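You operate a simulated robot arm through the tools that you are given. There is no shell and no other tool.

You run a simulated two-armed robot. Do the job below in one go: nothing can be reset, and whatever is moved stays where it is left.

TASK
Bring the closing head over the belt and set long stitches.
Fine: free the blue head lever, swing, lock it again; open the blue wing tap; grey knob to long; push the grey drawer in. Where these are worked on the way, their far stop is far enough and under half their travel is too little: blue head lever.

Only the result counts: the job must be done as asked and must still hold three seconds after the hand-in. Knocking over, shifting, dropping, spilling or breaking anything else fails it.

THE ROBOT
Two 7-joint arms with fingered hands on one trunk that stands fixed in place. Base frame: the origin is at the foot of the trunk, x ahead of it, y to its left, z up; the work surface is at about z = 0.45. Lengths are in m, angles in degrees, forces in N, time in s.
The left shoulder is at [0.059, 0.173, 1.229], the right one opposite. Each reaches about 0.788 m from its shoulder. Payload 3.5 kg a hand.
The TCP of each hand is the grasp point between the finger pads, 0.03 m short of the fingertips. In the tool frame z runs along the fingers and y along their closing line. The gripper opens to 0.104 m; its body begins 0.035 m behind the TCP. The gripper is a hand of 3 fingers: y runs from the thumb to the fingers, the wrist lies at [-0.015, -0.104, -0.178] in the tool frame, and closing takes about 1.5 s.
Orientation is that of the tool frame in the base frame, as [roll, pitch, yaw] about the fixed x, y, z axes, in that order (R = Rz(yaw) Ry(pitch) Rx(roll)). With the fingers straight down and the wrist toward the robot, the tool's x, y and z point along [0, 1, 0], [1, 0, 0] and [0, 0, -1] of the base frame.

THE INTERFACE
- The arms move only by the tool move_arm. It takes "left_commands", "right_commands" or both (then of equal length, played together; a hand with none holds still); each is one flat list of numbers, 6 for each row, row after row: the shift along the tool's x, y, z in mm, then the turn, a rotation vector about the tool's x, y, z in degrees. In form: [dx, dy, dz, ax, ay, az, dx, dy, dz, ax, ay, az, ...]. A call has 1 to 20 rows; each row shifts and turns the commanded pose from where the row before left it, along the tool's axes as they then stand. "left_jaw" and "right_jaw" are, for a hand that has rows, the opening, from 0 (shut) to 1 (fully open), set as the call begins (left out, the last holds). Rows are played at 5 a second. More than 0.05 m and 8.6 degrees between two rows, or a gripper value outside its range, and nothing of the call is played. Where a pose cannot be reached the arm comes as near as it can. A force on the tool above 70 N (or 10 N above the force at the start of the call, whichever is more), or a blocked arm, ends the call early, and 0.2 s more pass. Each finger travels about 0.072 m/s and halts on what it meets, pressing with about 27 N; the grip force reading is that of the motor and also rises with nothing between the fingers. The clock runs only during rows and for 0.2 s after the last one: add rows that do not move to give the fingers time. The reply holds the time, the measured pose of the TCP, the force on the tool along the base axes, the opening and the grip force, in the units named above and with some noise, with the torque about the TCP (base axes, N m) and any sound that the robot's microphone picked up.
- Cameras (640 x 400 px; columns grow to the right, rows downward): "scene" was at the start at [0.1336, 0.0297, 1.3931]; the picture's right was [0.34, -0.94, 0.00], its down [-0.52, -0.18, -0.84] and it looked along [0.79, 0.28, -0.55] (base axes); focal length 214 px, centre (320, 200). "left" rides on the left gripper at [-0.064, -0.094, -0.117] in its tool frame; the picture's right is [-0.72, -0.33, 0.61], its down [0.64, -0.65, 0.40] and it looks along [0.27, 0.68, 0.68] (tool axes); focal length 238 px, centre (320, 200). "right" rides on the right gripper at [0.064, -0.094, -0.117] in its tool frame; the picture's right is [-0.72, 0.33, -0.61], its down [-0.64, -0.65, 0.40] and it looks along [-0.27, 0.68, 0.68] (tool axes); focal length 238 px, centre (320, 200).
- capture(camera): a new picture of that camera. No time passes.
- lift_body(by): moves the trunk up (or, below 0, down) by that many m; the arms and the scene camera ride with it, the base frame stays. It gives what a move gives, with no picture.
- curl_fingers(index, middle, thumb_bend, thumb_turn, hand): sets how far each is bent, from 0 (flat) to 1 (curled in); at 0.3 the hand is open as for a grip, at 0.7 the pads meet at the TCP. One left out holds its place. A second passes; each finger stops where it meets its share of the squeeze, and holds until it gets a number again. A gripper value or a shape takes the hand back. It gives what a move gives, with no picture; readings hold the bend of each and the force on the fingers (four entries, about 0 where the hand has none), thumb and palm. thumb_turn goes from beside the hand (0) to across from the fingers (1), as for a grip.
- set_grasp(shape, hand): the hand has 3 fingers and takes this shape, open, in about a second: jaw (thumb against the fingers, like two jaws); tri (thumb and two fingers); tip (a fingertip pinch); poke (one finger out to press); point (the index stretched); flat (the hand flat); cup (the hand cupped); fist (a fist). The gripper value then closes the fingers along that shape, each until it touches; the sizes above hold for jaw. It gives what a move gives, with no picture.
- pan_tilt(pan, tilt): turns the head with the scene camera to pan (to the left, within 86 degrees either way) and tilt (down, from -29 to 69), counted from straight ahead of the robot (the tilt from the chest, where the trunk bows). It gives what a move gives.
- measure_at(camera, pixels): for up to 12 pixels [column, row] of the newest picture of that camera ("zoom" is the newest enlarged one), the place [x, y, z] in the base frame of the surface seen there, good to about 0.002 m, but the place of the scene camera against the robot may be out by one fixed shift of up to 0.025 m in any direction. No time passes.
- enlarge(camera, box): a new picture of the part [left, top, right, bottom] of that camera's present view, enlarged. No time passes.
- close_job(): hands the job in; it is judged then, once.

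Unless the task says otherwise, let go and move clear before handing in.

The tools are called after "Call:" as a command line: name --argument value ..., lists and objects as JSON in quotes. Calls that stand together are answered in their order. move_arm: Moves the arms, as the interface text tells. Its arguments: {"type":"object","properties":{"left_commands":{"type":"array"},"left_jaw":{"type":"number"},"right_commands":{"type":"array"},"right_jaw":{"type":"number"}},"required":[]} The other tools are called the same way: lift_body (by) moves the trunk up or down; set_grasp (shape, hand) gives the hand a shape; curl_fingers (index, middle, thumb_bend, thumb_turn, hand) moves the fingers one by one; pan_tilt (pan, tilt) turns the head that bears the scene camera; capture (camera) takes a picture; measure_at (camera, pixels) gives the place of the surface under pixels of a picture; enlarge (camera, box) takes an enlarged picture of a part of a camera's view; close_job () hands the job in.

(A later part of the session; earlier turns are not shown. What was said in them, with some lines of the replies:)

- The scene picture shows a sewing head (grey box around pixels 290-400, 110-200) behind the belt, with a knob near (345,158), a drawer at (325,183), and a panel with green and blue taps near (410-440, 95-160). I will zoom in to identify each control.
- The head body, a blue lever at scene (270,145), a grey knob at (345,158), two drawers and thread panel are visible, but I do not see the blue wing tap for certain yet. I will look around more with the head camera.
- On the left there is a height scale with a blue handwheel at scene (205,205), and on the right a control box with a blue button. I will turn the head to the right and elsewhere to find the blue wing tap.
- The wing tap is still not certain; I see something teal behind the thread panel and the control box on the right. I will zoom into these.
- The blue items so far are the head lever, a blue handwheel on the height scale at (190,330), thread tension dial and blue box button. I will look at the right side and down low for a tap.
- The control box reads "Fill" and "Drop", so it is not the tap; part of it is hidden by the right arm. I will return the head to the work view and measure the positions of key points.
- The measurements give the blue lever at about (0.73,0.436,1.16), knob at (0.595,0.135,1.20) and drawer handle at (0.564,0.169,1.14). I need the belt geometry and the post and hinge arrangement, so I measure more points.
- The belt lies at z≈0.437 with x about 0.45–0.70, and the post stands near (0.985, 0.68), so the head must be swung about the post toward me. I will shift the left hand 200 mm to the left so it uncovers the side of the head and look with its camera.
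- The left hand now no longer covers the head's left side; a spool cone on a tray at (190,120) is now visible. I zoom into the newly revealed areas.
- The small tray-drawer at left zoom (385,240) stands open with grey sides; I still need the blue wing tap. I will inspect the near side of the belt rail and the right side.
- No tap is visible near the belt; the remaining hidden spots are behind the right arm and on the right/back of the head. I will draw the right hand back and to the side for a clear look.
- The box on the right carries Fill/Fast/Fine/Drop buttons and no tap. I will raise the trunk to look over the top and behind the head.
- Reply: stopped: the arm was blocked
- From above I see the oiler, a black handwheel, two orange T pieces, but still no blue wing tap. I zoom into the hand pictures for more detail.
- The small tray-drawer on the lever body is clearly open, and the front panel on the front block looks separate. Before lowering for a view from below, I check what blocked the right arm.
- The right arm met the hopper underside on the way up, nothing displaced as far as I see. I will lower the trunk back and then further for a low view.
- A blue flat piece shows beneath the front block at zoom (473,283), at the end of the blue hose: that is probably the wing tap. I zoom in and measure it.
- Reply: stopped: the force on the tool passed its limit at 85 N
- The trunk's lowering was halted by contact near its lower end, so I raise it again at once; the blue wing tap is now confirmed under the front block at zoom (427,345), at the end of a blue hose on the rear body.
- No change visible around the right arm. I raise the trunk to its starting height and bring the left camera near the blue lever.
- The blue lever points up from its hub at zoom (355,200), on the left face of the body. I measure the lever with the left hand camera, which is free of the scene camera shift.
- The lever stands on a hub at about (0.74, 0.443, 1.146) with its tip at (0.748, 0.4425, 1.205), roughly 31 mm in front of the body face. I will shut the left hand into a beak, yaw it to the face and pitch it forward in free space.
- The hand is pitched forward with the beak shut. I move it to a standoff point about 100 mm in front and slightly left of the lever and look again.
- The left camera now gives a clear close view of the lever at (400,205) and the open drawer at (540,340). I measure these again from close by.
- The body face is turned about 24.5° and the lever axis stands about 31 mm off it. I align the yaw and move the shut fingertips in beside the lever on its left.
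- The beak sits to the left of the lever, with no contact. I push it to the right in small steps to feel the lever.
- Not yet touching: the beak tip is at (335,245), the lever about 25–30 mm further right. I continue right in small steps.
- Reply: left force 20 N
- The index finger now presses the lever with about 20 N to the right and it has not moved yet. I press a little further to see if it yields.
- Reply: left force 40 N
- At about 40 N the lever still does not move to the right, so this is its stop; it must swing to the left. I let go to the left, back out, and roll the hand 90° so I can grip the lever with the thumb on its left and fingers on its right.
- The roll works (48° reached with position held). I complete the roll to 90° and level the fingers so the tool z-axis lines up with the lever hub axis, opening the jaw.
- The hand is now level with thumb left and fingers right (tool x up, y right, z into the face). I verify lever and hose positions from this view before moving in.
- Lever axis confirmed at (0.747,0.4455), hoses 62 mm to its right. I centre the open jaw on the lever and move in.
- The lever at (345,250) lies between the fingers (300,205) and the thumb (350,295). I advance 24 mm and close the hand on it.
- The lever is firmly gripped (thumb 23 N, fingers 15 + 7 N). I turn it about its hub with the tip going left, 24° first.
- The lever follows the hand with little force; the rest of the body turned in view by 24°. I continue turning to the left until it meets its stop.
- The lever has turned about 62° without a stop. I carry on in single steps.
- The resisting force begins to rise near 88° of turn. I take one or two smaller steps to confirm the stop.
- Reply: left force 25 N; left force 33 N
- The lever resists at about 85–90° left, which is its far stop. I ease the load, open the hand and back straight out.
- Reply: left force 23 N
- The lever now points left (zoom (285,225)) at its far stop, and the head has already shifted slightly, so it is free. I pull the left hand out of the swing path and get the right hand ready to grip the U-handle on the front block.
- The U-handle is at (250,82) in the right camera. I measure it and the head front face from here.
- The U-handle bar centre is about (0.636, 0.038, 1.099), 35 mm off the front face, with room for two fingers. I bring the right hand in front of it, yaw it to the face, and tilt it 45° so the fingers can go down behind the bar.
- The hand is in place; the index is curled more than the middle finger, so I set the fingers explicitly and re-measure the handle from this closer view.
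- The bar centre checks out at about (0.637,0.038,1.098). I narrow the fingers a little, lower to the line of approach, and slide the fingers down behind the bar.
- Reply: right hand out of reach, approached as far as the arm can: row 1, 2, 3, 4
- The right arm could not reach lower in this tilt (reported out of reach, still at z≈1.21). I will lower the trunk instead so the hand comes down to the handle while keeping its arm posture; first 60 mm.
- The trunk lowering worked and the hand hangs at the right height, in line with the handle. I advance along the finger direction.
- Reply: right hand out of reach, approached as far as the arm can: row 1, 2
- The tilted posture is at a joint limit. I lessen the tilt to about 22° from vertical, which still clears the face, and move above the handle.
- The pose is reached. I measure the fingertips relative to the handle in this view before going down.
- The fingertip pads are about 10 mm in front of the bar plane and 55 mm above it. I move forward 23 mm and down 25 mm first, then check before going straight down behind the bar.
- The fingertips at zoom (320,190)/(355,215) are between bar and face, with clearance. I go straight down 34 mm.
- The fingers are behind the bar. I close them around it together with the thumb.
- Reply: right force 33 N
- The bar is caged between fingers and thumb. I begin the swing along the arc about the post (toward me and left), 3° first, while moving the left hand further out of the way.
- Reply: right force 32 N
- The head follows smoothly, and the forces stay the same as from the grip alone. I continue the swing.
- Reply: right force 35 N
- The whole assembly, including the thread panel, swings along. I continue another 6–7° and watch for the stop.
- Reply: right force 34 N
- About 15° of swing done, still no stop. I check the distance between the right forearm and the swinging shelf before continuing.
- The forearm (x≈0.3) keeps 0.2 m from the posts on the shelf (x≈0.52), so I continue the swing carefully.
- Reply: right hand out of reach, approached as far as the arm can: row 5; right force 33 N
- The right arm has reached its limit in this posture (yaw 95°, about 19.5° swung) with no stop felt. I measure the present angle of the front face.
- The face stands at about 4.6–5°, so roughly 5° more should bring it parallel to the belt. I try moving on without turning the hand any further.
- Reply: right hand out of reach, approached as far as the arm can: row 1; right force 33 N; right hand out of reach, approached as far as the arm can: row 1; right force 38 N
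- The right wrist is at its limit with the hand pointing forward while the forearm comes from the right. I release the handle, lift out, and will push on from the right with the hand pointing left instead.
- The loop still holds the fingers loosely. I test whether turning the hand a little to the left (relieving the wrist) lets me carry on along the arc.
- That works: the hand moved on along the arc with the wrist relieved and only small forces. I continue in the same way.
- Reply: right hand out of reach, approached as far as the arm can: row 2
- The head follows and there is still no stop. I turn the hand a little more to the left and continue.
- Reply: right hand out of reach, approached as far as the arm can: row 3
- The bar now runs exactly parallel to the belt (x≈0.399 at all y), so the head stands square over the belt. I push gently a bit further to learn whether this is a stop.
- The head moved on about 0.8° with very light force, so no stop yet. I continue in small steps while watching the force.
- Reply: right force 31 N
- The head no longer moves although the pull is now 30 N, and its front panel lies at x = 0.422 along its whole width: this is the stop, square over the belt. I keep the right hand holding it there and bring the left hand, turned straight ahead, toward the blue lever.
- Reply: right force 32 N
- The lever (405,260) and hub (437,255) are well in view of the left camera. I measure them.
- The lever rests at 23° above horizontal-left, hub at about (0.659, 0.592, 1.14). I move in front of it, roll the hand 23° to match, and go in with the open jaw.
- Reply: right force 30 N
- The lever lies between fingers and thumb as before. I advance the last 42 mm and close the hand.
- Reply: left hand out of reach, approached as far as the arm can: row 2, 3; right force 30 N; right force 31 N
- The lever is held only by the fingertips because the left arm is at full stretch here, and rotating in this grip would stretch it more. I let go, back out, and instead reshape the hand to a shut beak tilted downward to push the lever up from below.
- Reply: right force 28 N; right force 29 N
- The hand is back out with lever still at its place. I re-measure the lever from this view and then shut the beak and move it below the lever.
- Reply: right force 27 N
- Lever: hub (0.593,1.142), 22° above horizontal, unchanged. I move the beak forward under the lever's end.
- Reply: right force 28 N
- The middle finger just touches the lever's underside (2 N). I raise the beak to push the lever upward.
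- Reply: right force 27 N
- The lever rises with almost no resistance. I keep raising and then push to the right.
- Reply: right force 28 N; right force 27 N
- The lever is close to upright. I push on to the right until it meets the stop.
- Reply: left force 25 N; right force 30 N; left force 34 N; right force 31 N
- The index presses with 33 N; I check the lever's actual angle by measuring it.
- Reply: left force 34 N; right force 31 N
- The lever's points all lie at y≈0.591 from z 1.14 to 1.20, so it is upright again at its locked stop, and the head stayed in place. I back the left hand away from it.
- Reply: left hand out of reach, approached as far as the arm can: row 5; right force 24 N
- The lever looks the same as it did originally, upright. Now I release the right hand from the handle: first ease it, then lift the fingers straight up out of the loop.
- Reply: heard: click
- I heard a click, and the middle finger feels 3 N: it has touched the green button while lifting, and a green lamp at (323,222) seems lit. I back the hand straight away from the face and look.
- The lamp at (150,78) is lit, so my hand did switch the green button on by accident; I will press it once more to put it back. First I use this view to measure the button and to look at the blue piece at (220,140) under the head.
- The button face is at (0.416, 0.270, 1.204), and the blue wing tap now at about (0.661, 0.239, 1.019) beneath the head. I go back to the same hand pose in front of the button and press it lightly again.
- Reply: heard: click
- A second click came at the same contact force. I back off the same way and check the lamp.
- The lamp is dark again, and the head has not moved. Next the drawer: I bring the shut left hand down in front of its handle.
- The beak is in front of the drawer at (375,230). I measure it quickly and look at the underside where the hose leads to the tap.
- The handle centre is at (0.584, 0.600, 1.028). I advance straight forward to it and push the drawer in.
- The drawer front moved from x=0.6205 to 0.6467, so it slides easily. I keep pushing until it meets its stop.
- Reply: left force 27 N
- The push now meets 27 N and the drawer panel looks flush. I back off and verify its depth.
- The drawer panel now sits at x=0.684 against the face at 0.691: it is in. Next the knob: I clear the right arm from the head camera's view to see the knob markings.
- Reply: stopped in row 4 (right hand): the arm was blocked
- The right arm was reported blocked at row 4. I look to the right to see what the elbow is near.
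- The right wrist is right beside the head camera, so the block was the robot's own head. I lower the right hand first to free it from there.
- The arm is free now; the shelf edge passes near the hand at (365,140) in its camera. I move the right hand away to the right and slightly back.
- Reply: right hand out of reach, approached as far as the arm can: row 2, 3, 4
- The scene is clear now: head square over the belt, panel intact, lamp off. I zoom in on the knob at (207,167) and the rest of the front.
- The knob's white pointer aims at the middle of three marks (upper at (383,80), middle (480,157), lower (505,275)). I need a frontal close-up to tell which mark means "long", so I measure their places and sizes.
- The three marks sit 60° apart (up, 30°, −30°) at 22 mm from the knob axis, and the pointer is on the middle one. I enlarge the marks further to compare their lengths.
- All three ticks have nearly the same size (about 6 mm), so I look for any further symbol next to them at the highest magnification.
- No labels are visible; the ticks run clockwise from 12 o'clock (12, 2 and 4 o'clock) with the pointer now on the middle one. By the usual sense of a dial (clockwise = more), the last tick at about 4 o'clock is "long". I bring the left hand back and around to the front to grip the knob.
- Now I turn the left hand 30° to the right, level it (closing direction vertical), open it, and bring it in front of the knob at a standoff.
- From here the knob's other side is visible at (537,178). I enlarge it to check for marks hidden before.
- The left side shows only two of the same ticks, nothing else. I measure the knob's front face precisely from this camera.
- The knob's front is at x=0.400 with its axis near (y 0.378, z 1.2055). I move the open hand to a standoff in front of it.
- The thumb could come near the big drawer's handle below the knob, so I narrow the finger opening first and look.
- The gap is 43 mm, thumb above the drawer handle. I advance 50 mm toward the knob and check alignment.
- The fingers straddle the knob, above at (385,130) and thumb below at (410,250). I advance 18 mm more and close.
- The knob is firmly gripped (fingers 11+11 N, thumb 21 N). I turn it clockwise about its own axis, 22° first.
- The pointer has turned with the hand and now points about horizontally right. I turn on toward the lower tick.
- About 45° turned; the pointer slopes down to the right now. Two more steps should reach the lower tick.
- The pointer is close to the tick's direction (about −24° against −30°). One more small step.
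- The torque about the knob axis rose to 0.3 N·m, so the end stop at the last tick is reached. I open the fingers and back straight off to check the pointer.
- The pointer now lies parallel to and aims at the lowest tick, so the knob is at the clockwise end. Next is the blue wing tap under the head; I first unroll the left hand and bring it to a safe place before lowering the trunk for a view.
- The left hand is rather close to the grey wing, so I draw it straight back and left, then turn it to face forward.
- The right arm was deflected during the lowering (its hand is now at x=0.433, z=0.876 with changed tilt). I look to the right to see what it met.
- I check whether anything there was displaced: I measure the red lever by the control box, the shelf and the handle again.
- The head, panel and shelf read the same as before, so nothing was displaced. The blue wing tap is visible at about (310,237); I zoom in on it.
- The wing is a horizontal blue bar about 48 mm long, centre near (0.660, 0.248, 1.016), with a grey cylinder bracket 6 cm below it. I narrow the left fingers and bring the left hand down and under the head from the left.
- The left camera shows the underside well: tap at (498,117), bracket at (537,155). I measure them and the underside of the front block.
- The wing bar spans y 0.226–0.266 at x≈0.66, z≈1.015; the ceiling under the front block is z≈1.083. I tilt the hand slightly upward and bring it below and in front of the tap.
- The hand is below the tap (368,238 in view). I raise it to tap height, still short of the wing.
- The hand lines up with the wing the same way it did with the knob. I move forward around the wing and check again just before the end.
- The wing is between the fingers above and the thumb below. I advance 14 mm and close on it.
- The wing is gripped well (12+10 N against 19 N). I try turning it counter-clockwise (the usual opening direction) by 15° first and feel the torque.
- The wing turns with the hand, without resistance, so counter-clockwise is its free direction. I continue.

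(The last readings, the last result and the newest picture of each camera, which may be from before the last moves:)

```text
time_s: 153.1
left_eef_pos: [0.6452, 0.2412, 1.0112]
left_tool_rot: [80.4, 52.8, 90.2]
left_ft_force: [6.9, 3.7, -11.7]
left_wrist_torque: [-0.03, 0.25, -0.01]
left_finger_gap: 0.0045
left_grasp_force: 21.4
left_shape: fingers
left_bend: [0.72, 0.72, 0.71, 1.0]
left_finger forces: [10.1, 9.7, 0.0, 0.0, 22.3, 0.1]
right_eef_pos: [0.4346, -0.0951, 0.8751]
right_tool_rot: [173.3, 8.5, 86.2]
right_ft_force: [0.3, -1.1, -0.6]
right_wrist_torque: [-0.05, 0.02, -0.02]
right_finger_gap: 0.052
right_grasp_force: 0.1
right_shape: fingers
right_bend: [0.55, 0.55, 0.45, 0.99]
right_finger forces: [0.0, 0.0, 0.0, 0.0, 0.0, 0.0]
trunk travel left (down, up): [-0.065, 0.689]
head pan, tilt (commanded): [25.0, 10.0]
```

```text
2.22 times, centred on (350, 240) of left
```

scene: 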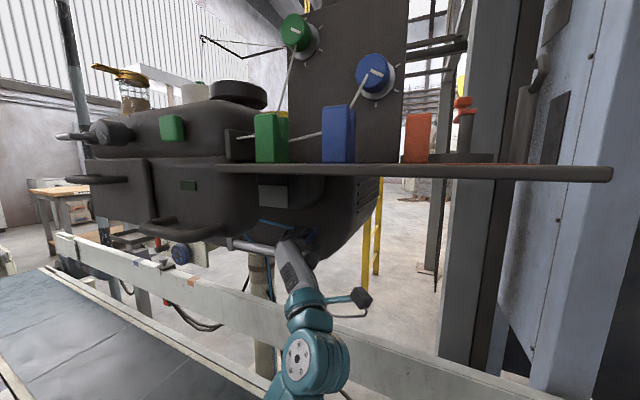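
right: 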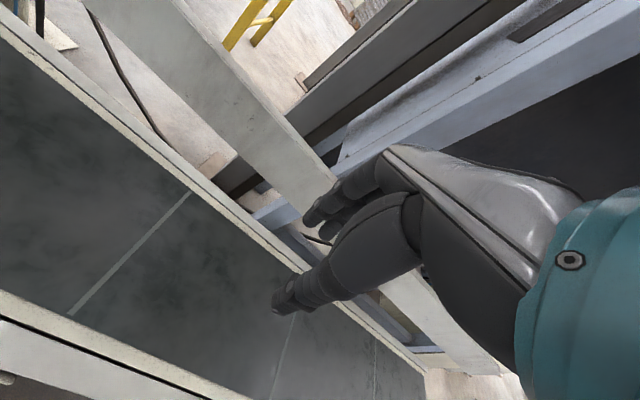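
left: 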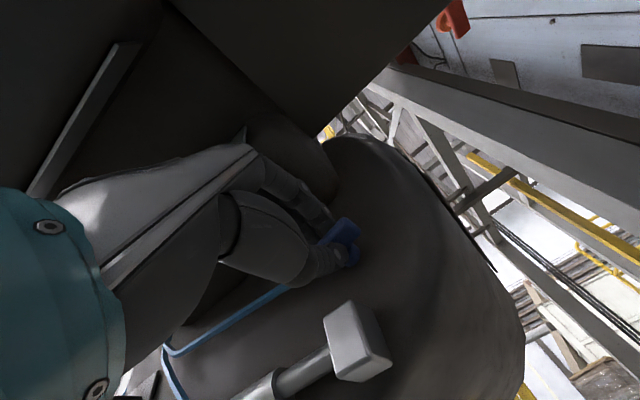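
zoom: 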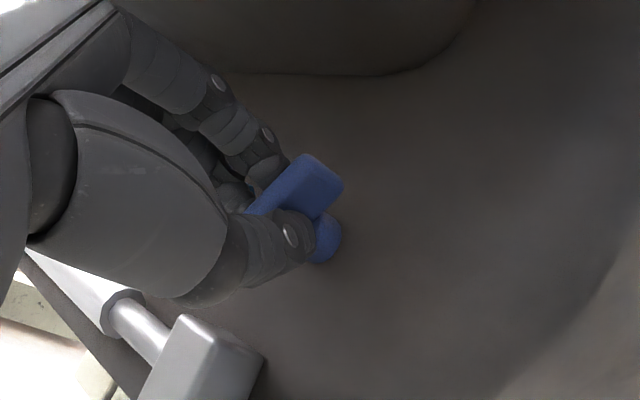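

The tap turns freely, about 53° so far. In the scene picture the shelf's end and the grey wing at (75,137) look slightly different, so I check whether the head has shifted before going on.

Call:
enlarge --camera "scene" --box '[40, 90, 240, 230]'

Call:
measure_at --camera "scene" --pixels '[[173, 130], [190, 185], [110, 190], [145, 190], [190, 232], [270, 140], [337, 135], [415, 140], [590, 175], [230, 165], [75, 136], [115, 133]]'

```text
2.86 times, centred on (140, 160) of scene
```

zoom: 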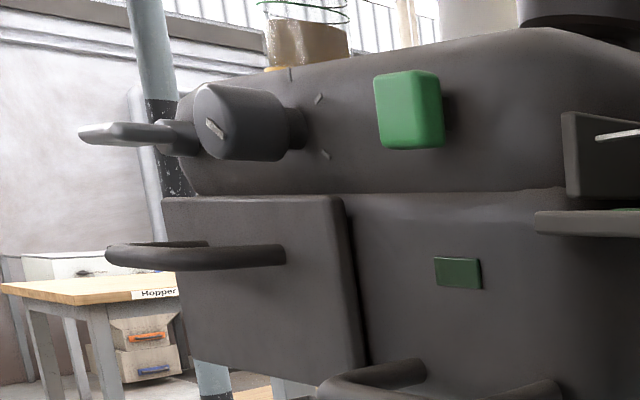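

```text
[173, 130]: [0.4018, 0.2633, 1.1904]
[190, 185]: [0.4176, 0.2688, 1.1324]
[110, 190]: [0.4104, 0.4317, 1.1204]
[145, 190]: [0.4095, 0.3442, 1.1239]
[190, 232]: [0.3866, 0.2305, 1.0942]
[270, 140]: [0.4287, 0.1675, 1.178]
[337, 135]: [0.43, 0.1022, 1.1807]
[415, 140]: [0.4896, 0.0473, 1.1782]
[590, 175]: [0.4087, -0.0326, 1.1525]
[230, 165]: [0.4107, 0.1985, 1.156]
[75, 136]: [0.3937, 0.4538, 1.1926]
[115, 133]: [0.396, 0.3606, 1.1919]
```

The head reads the same as before, so all is well. I continue turning the tap, easing the hand down slightly to reduce side force.

Call:
move_arm --left_commands '[0.4, -0.9, 0, 0, 1.3, -7.39, -0.4, -0.4, 0, 0, 1.3, -7.39]'

Call:
move_arm --left_commands '[-0.4, -0.2, 0, 0, 1.3, -7.39, -0.4, -0.2, 0, 0, 1.3, -7.39]'

Call:
enlarge --camera "left" --box '[240, 150, 460, 330]'

Call:
enlarge --camera "scene" --box '[260, 200, 360, 300]'

```text
time_s: 153.7
left_eef_pos: [0.6443, 0.2412, 1.0109]
left_tool_rot: [80.1, 67.7, 90.0]
left_ft_force: [10.4, 3.7, -4.9]
left_wrist_torque: [0.01, 0.13, -0.01]
left_finger_gap: 0.0042
left_grasp_force: 21.2
left_shape: fingers
left_bend: [0.72, 0.72, 0.72, 1.0]
left_finger forces: [11.5, 9.7, 0.1, 0.1, 19.5, 0.0]
right_eef_pos: [0.4347, -0.0957, 0.8748]
right_tool_rot: [173.4, 8.5, 86.3]
right_ft_force: [0.5, 0.0, 1.1]
right_wrist_torque: [0.02, -0.03, 0.02]
right_finger_gap: 0.0516
right_grasp_force: 0.0
right_shape: fingers
right_bend: [0.55, 0.55, 0.45, 0.99]
right_finger forces: [0.0, 0.1, 0.0, 0.0, 0.0, 0.0]
trunk travel left (down, up): [-0.065, 0.689]
head pan, tilt (commanded): [25.0, 10.0]
```

```text
time_s: 154.3
left_eef_pos: [0.6443, 0.241, 1.0115]
left_tool_rot: [80.5, 82.8, 90.3]
left_ft_force: [10.3, 2.1, -3.7]
left_wrist_torque: [0.05, 0.11, -0.06]
left_finger_gap: 0.0043
left_grasp_force: 20.5
left_shape: fingers
left_bend: [0.72, 0.72, 0.72, 1.0]
left_finger forces: [10.7, 10.7, 0.1, 0.0, 19.2, 0.1]
right_eef_pos: [0.4349, -0.0957, 0.8748]
right_tool_rot: [173.4, 8.5, 86.2]
right_ft_force: [0.4, -0.7, 0.1]
right_wrist_torque: [0.0, 0.0, 0.01]
right_finger_gap: 0.0521
right_grasp_force: 0.0
right_shape: fingers
right_bend: [0.55, 0.55, 0.45, 0.99]
right_finger forces: [0.0, 0.0, 0.1, 0.0, 0.1, 0.0]
trunk travel left (down, up): [-0.065, 0.689]
head pan, tilt (commanded): [25.0, 10.0]
```

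```text
2.22 times, centred on (350, 240) of left
```

zoom: 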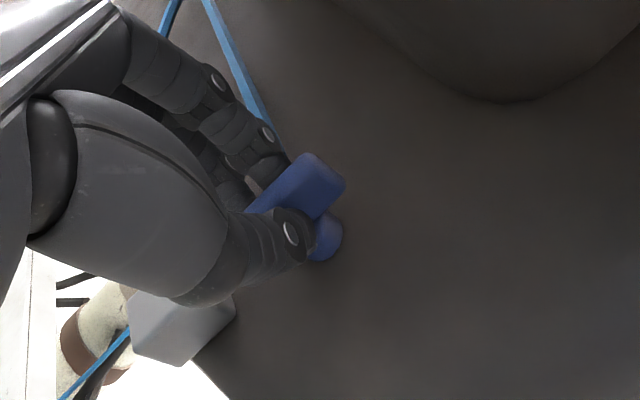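

```text
4.00 times, centred on (310, 250) of scene
```

zoom: 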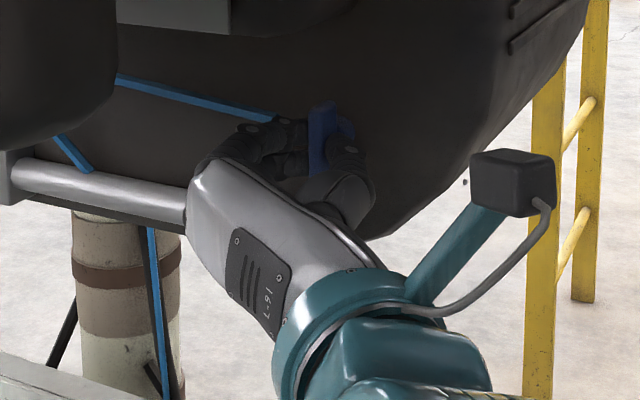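

The wing is nearly upright (83°). I carry on a little to find the stop.

Call:
move_arm --left_commands '[-0.4, -0.2, 0, 0, 1.3, -7.39]'

Call:
move_arm --left_commands '[-0.4, -0.2, 0, 0, 1.3, -7.39]'

Call:
enlarge --camera "left" --box '[240, 150, 460, 330]'

```text
time_s: 154.7
left_eef_pos: [0.6447, 0.2402, 1.0133]
left_tool_rot: [-102.1, 89.9, -92.2]
left_ft_force: [10.5, 2.7, 0.1]
left_wrist_torque: [0.12, 0.0, -0.07]
left_finger_gap: 0.0038
left_grasp_force: 20.6
left_shape: fingers
left_bend: [0.72, 0.65, 0.72, 1.0]
left_finger forces: [9.0, 12.5, 0.1, 0.0, 18.9, 0.0]
right_eef_pos: [0.4348, -0.0958, 0.8749]
right_tool_rot: [173.3, 8.5, 86.2]
right_ft_force: [-0.7, -0.4, 0.7]
right_wrist_torque: [0.01, 0.0, 0.01]
right_finger_gap: 0.0518
right_grasp_force: 0.0
right_shape: fingers
right_bend: [0.55, 0.55, 0.45, 0.99]
right_finger forces: [0.1, 0.0, 0.1, 0.0, 0.1, 0.1]
trunk travel left (down, up): [-0.065, 0.689]
head pan, tilt (commanded): [25.0, 10.0]
```

```text
time_s: 155.1
left_eef_pos: [0.6451, 0.2395, 1.0134]
left_tool_rot: [-99.8, 82.3, -90.0]
left_ft_force: [13.2, 3.6, 4.6]
left_wrist_torque: [0.25, -0.07, -0.03]
left_finger_gap: 0.0037
left_grasp_force: 21.1
left_shape: fingers
left_bend: [0.72, 0.64, 0.72, 1.0]
left_finger forces: [8.3, 14.4, 0.1, 0.0, 18.8, 0.1]
right_eef_pos: [0.4344, -0.0963, 0.8751]
right_tool_rot: [173.3, 8.4, 86.2]
right_ft_force: [0.5, -0.6, 0.5]
right_wrist_torque: [0.02, 0.01, 0.0]
right_finger_gap: 0.0517
right_grasp_force: 0.0
right_shape: fingers
right_bend: [0.55, 0.55, 0.45, 0.99]
right_finger forces: [0.0, 0.1, 0.0, 0.1, 0.1, 0.0]
trunk travel left (down, up): [-0.065, 0.689]
head pan, tilt (commanded): [25.0, 10.0]
```

```text
2.22 times, centred on (350, 240) of left
```

zoom: 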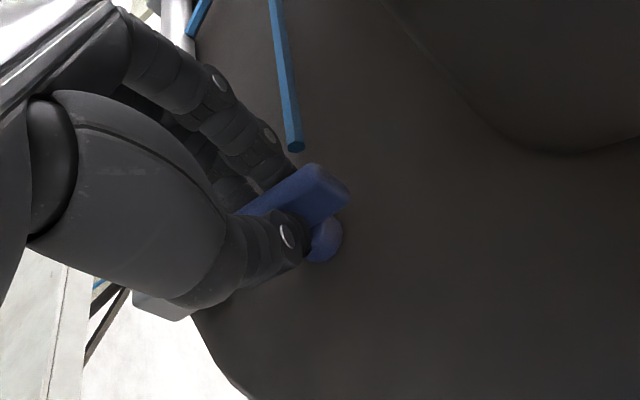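

The torque rises to 0.25 N·m and the wing begins to slip in the grip: it is at its open stop, upright. I ease back, open the fingers and withdraw.

Call:
move_arm --left_commands '[0.4, 0.2, 0, 0, -1.3, 7.39, 0, 0, 0, 0, 0, 0]'

Call:
curl_fingers --hand "left" --index 0.55 --middle 0.55 --thumb_bend 0.58 --thumb_turn 1

Call:
enlarge --camera "left" --box '[240, 150, 460, 330]'

```text
time_s: 155.7
left_eef_pos: [0.6443, 0.2394, 1.0121]
left_tool_rot: [-141.2, 89.9, -131.3]
left_ft_force: [12.2, 2.2, 3.3]
left_wrist_torque: [0.09, -0.02, -0.04]
left_finger_gap: 0.0038
left_grasp_force: 19.4
left_shape: fingers
left_bend: [0.72, 0.65, 0.72, 1.0]
left_finger forces: [10.4, 10.5, 0.0, 0.0, 18.8, 0.0]
right_eef_pos: [0.4351, -0.0956, 0.8737]
right_tool_rot: [173.3, 8.5, 86.3]
right_ft_force: [-0.3, 0.2, 0.2]
right_wrist_torque: [0.01, 0.05, 0.0]
right_finger_gap: 0.0518
right_grasp_force: 0.1
right_shape: fingers
right_bend: [0.55, 0.55, 0.45, 0.99]
right_finger forces: [0.0, 0.0, 0.1, 0.0, 0.1, 0.1]
trunk travel left (down, up): [-0.065, 0.689]
head pan, tilt (commanded): [25.0, 10.0]
```

```text
time_s: 156.7
left_eef_pos: [0.6446, 0.2391, 1.0133]
left_tool_rot: [-67.8, 89.9, -57.8]
left_ft_force: [-0.1, 0.1, 0.3]
left_wrist_torque: [0.01, -0.02, -0.03]
left_finger_gap: 0.0356
left_grasp_force: 0.0
left_shape: fingers
left_bend: [0.55, 0.55, 0.57, 1.0]
left_finger forces: [0.1, 0.0, 0.0, 0.0, 0.0, 0.0]
right_eef_pos: [0.4336, -0.0961, 0.8746]
right_tool_rot: [173.1, 8.5, 86.1]
right_ft_force: [-0.3, 0.1, 0.1]
right_wrist_torque: [0.0, 0.0, 0.0]
right_finger_gap: 0.0519
right_grasp_force: 0.1
right_shape: fingers
right_bend: [0.55, 0.55, 0.45, 0.99]
right_finger forces: [0.0, 0.1, 0.1, 0.0, 0.0, 0.0]
trunk travel left (down, up): [-0.065, 0.689]
head pan, tilt (commanded): [25.0, 10.0]
```

```text
2.22 times, centred on (350, 240) of left
```

zoom: 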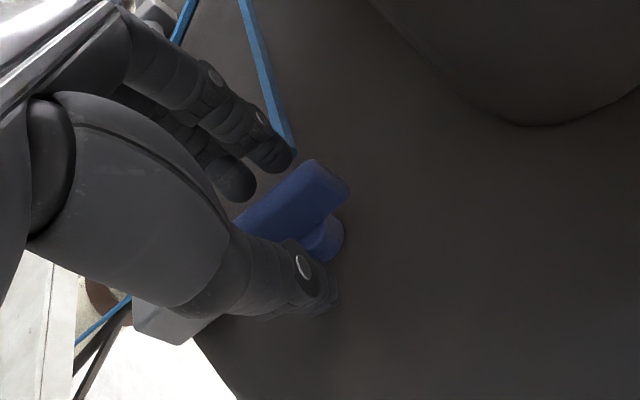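

The wing stays upright with the fingers open. I pull the hand straight back and look at the tap.

Call:
move_arm --left_commands '[0, 2.6, -14.8, 0, 0, 0, 0, 2.6, -14.8, 0, 0, 0, 0, 2.6, -14.8, 0, 0, 0, 0, 2.6, -14.8, 0, 0, 0]'

Call:
capture --camera "left"

Call:
enlarge --camera "scene" --box '[260, 200, 360, 280]'

```text
time_s: 157.7
left_eef_pos: [0.5823, 0.2385, 1.0129]
left_tool_rot: [-98.0, 89.9, -88.2]
left_ft_force: [0.0, 0.2, -0.5]
left_wrist_torque: [0.0, -0.03, -0.03]
left_finger_gap: 0.0357
left_grasp_force: 0.0
left_shape: fingers
left_bend: [0.55, 0.55, 0.57, 1.0]
left_finger forces: [0.0, 0.0, 0.0, 0.0, 0.0, 0.0]
right_eef_pos: [0.4336, -0.0952, 0.8755]
right_tool_rot: [173.3, 8.4, 86.2]
right_ft_force: [-0.7, 1.2, 0.0]
right_wrist_torque: [0.0, -0.05, -0.02]
right_finger_gap: 0.0518
right_grasp_force: 0.2
right_shape: fingers
right_bend: [0.55, 0.55, 0.45, 0.99]
right_finger forces: [0.0, 0.0, 0.0, 0.1, 0.0, 0.1]
trunk travel left (down, up): [-0.065, 0.689]
head pan, tilt (commanded): [25.0, 10.0]
```

```text
taken
```

left: 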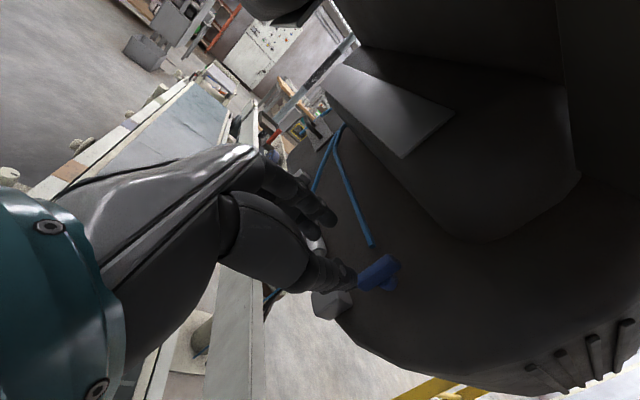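

```text
5.00 times, centred on (310, 240) of scene
```

zoom: 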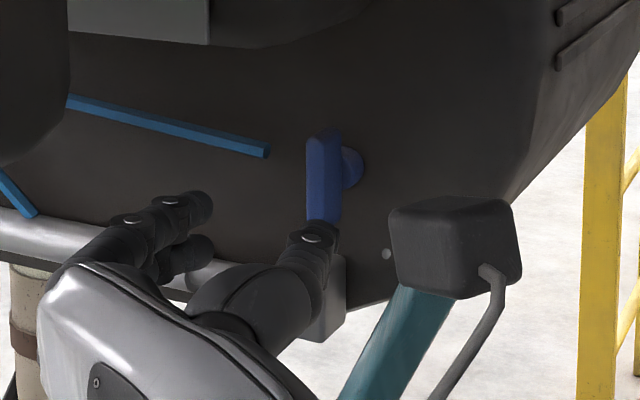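

The wing now stands upright and stays so. I lower the hand a little, unroll it and take it out from under the head by the same way.

Call:
move_arm --left_commands '[12, 0, 0, 0, 0, 0, 12, 0, 0, 0, 0, 0, 0, 0, 0, 0, -1.3, 7.39, 0, 0, 0, 0, -1.3, 7.39, 0, 0, 0, 0, -1.3, 7.39, 0, 0, 0, 0, -1.3, 7.39, 0, 0, 0, 0, -1.3, 7.39, 0, 0, 0, 0, -1.3, 7.39, 0, 0, 0, 0, -1.3, 7.39, 0, 0, 0, 0, -1.3, 7.39, 0, 0, 0, 0, -1.3, 7.39, 0, 0, 0, 0, -1.3, 7.39, 0, 0, 0, 0, -1.3, 7.39, 0, 0, 0, 0, -1.3, 7.39]'

Call:
capture --camera "left"

Call:
enlarge --camera "scene" --box '[230, 190, 370, 290]'

```text
time_s: 160.7
left_eef_pos: [0.5828, 0.2388, 0.99]
left_tool_rot: [80.1, -0.1, 89.9]
left_ft_force: [-0.1, -0.2, -0.3]
left_wrist_torque: [0.01, 0.0, -0.01]
left_finger_gap: 0.0356
left_grasp_force: 0.0
left_shape: fingers
left_bend: [0.55, 0.55, 0.57, 1.0]
left_finger forces: [0.1, 0.0, 0.0, 0.0, 0.0, 0.0]
right_eef_pos: [0.4337, -0.0963, 0.8751]
right_tool_rot: [173.2, 8.4, 86.2]
right_ft_force: [-0.1, 0.0, -0.6]
right_wrist_torque: [0.0, -0.01, -0.01]
right_finger_gap: 0.0519
right_grasp_force: 0.0
right_shape: fingers
right_bend: [0.55, 0.55, 0.45, 0.99]
right_finger forces: [0.0, 0.0, 0.0, 0.0, 0.1, 0.0]
trunk travel left (down, up): [-0.065, 0.689]
head pan, tilt (commanded): [25.0, 10.0]
```

```text
taken
```

left: 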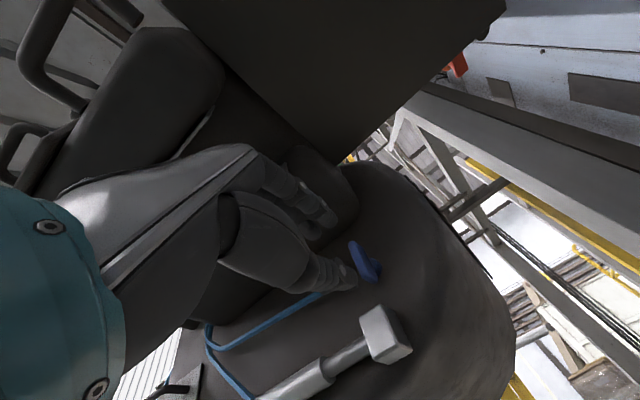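

```text
4.00 times, centred on (300, 240) of scene
```

zoom: 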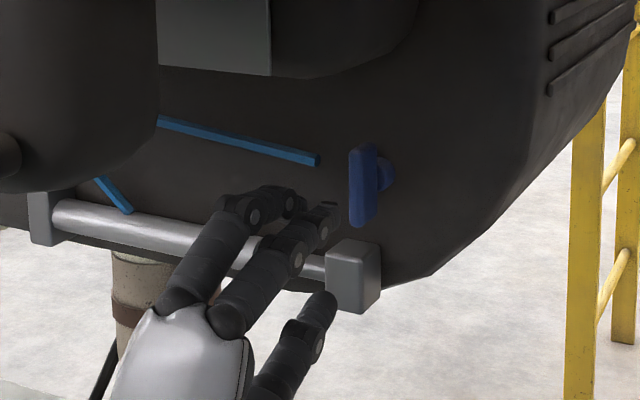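

The tap's wing is vertical, a quarter turn from before. I withdraw the left hand down, left and back.

Call:
move_arm --left_commands '[0, -24.5, -19.5, 0, 0, 0, 0, -24.5, -19.5, 0, 0, 0, 33.5, 1.7, -9.8, 0, 0, 0, 33.5, 1.7, -9.8, 0, 0, 0, 33.5, 1.7, -9.8, 0, 0, 0, 33.5, 1.7, -9.8, 0, 0, 0, 33.5, 1.7, -9.8, 0, 0, 0, 33.5, 1.7, -9.8, 0, 0, 0, 19, 17.3, -30.8, 0, 0, 0, 19, 17.3, -30.8, 0, 0, 0, 19, 17.3, -30.8, 0, 0, 0, 19, 17.3, -30.8, 0, 0, 0, 19, 17.3, -30.8, 0, 0, 0, 19, 17.3, -30.8, 0, 0, 0]'

Call:
capture --camera "scene"

Call:
capture --camera "left"

```text
time_s: 163.7
left_eef_pos: [0.2942, 0.5555, 1.0049]
left_tool_rot: [80.1, 0.1, 89.9]
left_ft_force: [0.7, 0.2, -0.2]
left_wrist_torque: [0.01, 0.04, 0.02]
left_finger_gap: 0.0358
left_grasp_force: 0.1
left_shape: fingers
left_bend: [0.55, 0.55, 0.57, 1.0]
left_finger forces: [0.0, 0.0, 0.0, 0.1, 0.0, 0.1]
right_eef_pos: [0.433, -0.0969, 0.8754]
right_tool_rot: [173.2, 8.5, 86.1]
right_ft_force: [-0.1, -0.7, -0.1]
right_wrist_torque: [0.0, -0.03, 0.01]
right_finger_gap: 0.0517
right_grasp_force: 0.0
right_shape: fingers
right_bend: [0.55, 0.55, 0.45, 0.99]
right_finger forces: [0.0, 0.0, 0.1, 0.0, 0.0, 0.0]
trunk travel left (down, up): [-0.065, 0.689]
head pan, tilt (commanded): [25.0, 10.0]
```

```text
taken
```

scene: 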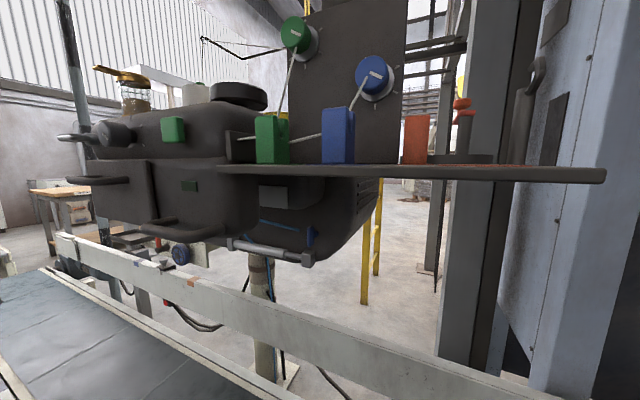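

```text
taken
```

left: 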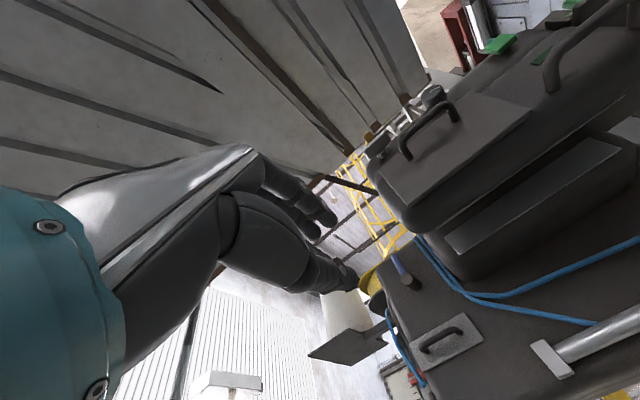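

Both hands are clear. Before handing in I double-check the sense of the knob by looking at how the ticks of the other dials run, and verify all states.

Call:
enlarge --camera "scene" --box '[265, 0, 345, 70]'

Call:
enlarge --camera "scene" --box '[330, 40, 420, 115]'

Call:
enlarge --camera "left" --box '[340, 210, 500, 380]'

Call:
enlarge --camera "scene" --box '[40, 90, 240, 230]'

```text
5.71 times, centred on (305, 35) of scene
```

zoom: 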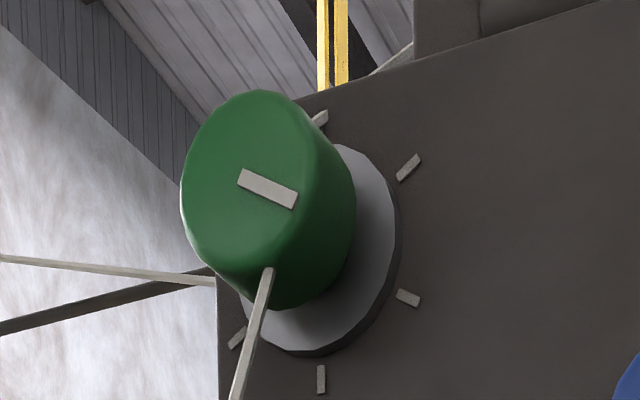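

```text
5.33 times, centred on (375, 78) of scene
```

zoom: 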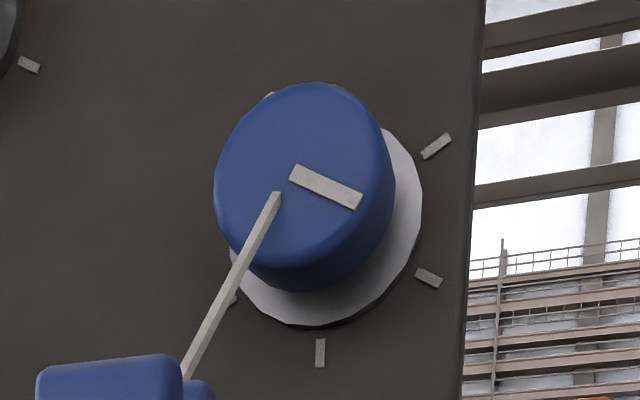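

```text
2.35 times, centred on (420, 295) of left
```

zoom: 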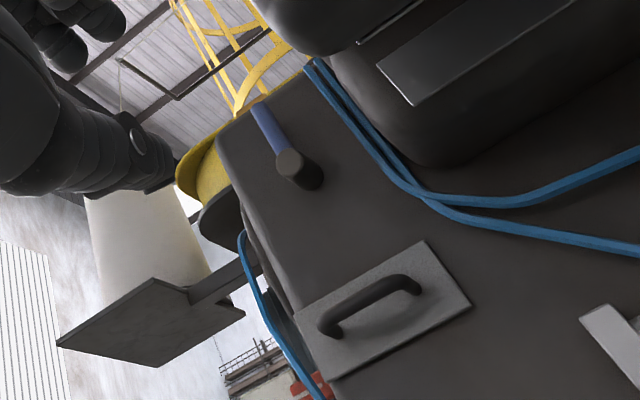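

```text
2.86 times, centred on (140, 160) of scene
```

zoom: 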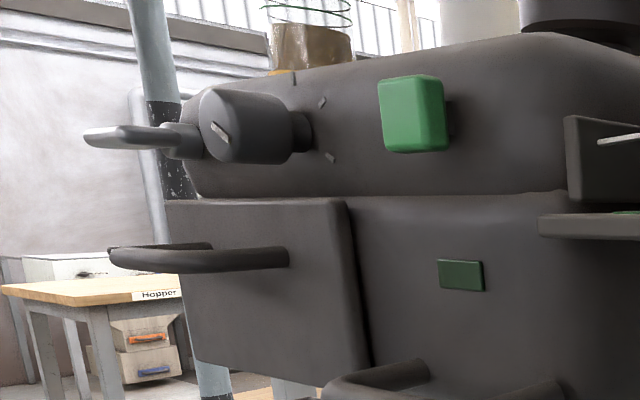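

The tension dials confirm the pattern: ticks every 60° starting at 12 o'clock, so the knob's three ticks run clockwise from the first at 12 to the last at 4 o'clock, where I set it. The lever is upright, the drawer in, the lamp off. I check the area near the right elbow once more for anything displaced.

Call:
pan_tilt --pan -25 --tilt 5

Call:
capture --camera "scene"

Call:
measure_at --camera "scene" --pixels '[[378, 165], [392, 120], [540, 155], [520, 90], [435, 110], [440, 175], [402, 260], [460, 95], [480, 250], [460, 280], [620, 165], [510, 210]]'

```text
time_s: 164.9
left_eef_pos: [0.2937, 0.5561, 1.0039]
left_tool_rot: [80.1, 0.1, 90.1]
left_ft_force: [0.4, 0.0, -0.1]
left_wrist_torque: [0.0, 0.02, 0.01]
left_finger_gap: 0.0359
left_grasp_force: 0.0
left_shape: fingers
left_bend: [0.55, 0.55, 0.57, 1.0]
left_finger forces: [0.0, 0.0, 0.0, 0.1, 0.0, 0.0]
right_eef_pos: [0.4337, -0.0964, 0.8765]
right_tool_rot: [173.2, 8.4, 86.2]
right_ft_force: [0.0, -0.6, -0.1]
right_wrist_torque: [-0.01, 0.03, 0.02]
right_finger_gap: 0.0519
right_grasp_force: 0.0
right_shape: fingers
right_bend: [0.55, 0.55, 0.45, 0.99]
right_finger forces: [0.1, 0.1, 0.0, 0.1, 0.1, 0.0]
trunk travel left (down, up): [-0.065, 0.689]
head pan, tilt (commanded): [-25.0, 5.0]
```

```text
taken
```

scene: 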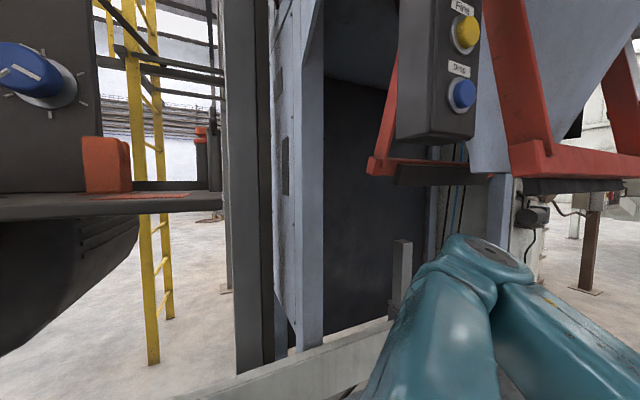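

```text
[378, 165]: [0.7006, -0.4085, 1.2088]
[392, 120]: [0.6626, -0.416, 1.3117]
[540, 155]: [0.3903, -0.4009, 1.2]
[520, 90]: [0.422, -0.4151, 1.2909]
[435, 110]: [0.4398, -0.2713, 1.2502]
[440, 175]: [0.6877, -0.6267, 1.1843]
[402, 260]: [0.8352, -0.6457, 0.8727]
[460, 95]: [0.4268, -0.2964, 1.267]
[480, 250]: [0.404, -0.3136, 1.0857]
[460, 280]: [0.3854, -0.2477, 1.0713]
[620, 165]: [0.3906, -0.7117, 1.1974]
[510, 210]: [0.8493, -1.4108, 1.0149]
```

The red frame is where it was at the start (0.70,−0.41,1.21). I take a last look at the control box display and buttons.

Call:
pan_tilt --pan -35 --tilt -20

Call:
capture --camera "scene"

Call:
pan_tilt --pan 20 --tilt 20

Call:
capture --camera "scene"

```text
time_s: 165.8
left_eef_pos: [0.2943, 0.5554, 1.0034]
left_tool_rot: [80.0, 0.1, 89.9]
left_ft_force: [0.2, -1.1, 0.0]
left_wrist_torque: [-0.03, 0.03, -0.01]
left_finger_gap: 0.0361
left_grasp_force: 0.1
left_shape: fingers
left_bend: [0.55, 0.55, 0.57, 1.0]
left_finger forces: [0.1, 0.0, 0.0, 0.0, 0.0, 0.0]
right_eef_pos: [0.4334, -0.0968, 0.8749]
right_tool_rot: [173.3, 8.4, 86.2]
right_ft_force: [0.1, 0.0, -0.1]
right_wrist_torque: [0.01, -0.02, 0.03]
right_finger_gap: 0.0519
right_grasp_force: 0.1
right_shape: fingers
right_bend: [0.55, 0.55, 0.45, 0.99]
right_finger forces: [0.0, 0.1, 0.2, 0.0, 0.1, 0.1]
trunk travel left (down, up): [-0.065, 0.689]
head pan, tilt (commanded): [-35.0, -20.0]
```

```text
taken
```

scene: 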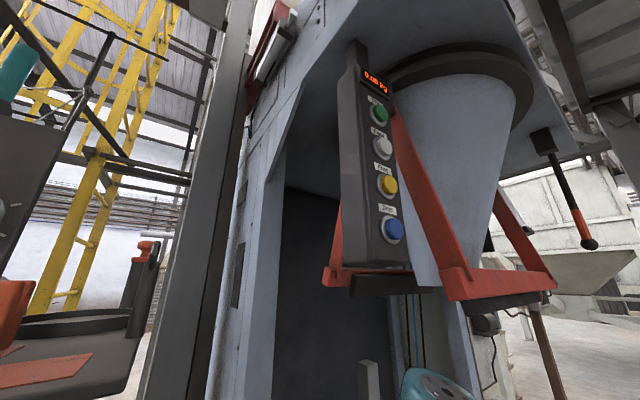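

```text
time_s: 167.1
left_eef_pos: [0.2951, 0.5547, 1.0035]
left_tool_rot: [80.0, 0.1, 89.9]
left_ft_force: [-1.1, 0.2, -0.1]
left_wrist_torque: [-0.02, 0.01, 0.0]
left_finger_gap: 0.0359
left_grasp_force: 0.0
left_shape: fingers
left_bend: [0.55, 0.55, 0.57, 1.0]
left_finger forces: [0.0, 0.0, 0.1, 0.0, 0.1, 0.0]
right_eef_pos: [0.4333, -0.0957, 0.8764]
right_tool_rot: [173.2, 8.5, 86.2]
right_ft_force: [-0.7, -0.1, -0.9]
right_wrist_torque: [-0.01, 0.0, 0.0]
right_finger_gap: 0.0517
right_grasp_force: 0.1
right_shape: fingers
right_bend: [0.55, 0.55, 0.45, 0.99]
right_finger forces: [0.0, 0.0, 0.1, 0.0, 0.0, 0.0]
trunk travel left (down, up): [-0.065, 0.689]
head pan, tilt (commanded): [20.0, 20.0]
```

```text
taken
```

scene: 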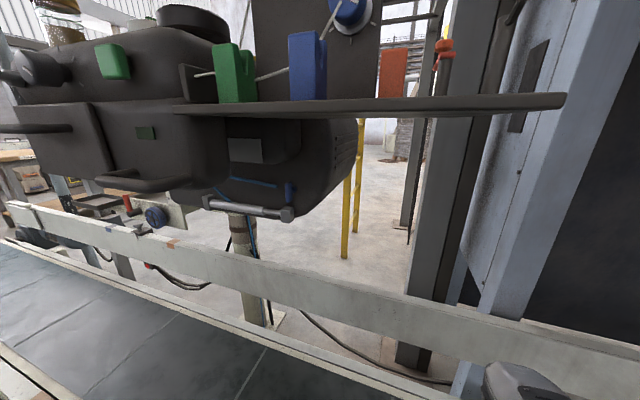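

The control box is unchanged (0.00 kg, no lamp lit). The head stands square over the belt and its lever is locked upright. The wing tap is a quarter turn open, the knob is at its last tick, the drawer is in, and both hands are clear. I hand in the job.

Call:
close_job

```text
The job is handed in.
```

I handed the job in with every step done, but two points could count against it: which knob setting means "long", and a green button I pressed by accident.

- **Head:** I freed the blue lever to its far stop and swung the head to its stop. It stands square over the belt. I then locked the lever upright again.
- **Drawer:** The small grey drawer on the lever body is pushed in until its front sits against the body.
- **Tap:** The blue wing tap under the head is turned a quarter turn counter-clockwise to its stop. That was the direction it moved freely.
- **Knob:** The grey knob is at the clockwise end, on the tick at about 4 o'clock. No tick is labelled, so taking that end as "long" is my inference. The other dials have ticks every 60° starting at 12 o'clock, so I read clockwise as more.

**Green button:** While lifting out of the swing handle, my right hand pressed the green button on the head and its lamp came on. I pressed it once more and the lamp went dark again.

**Arm contacts:** The arms were stopped or pushed aside a few times, mainly while I moved the trunk. The head, red frame, shelf and control box all looked unchanged when I checked. I did not check every item there.
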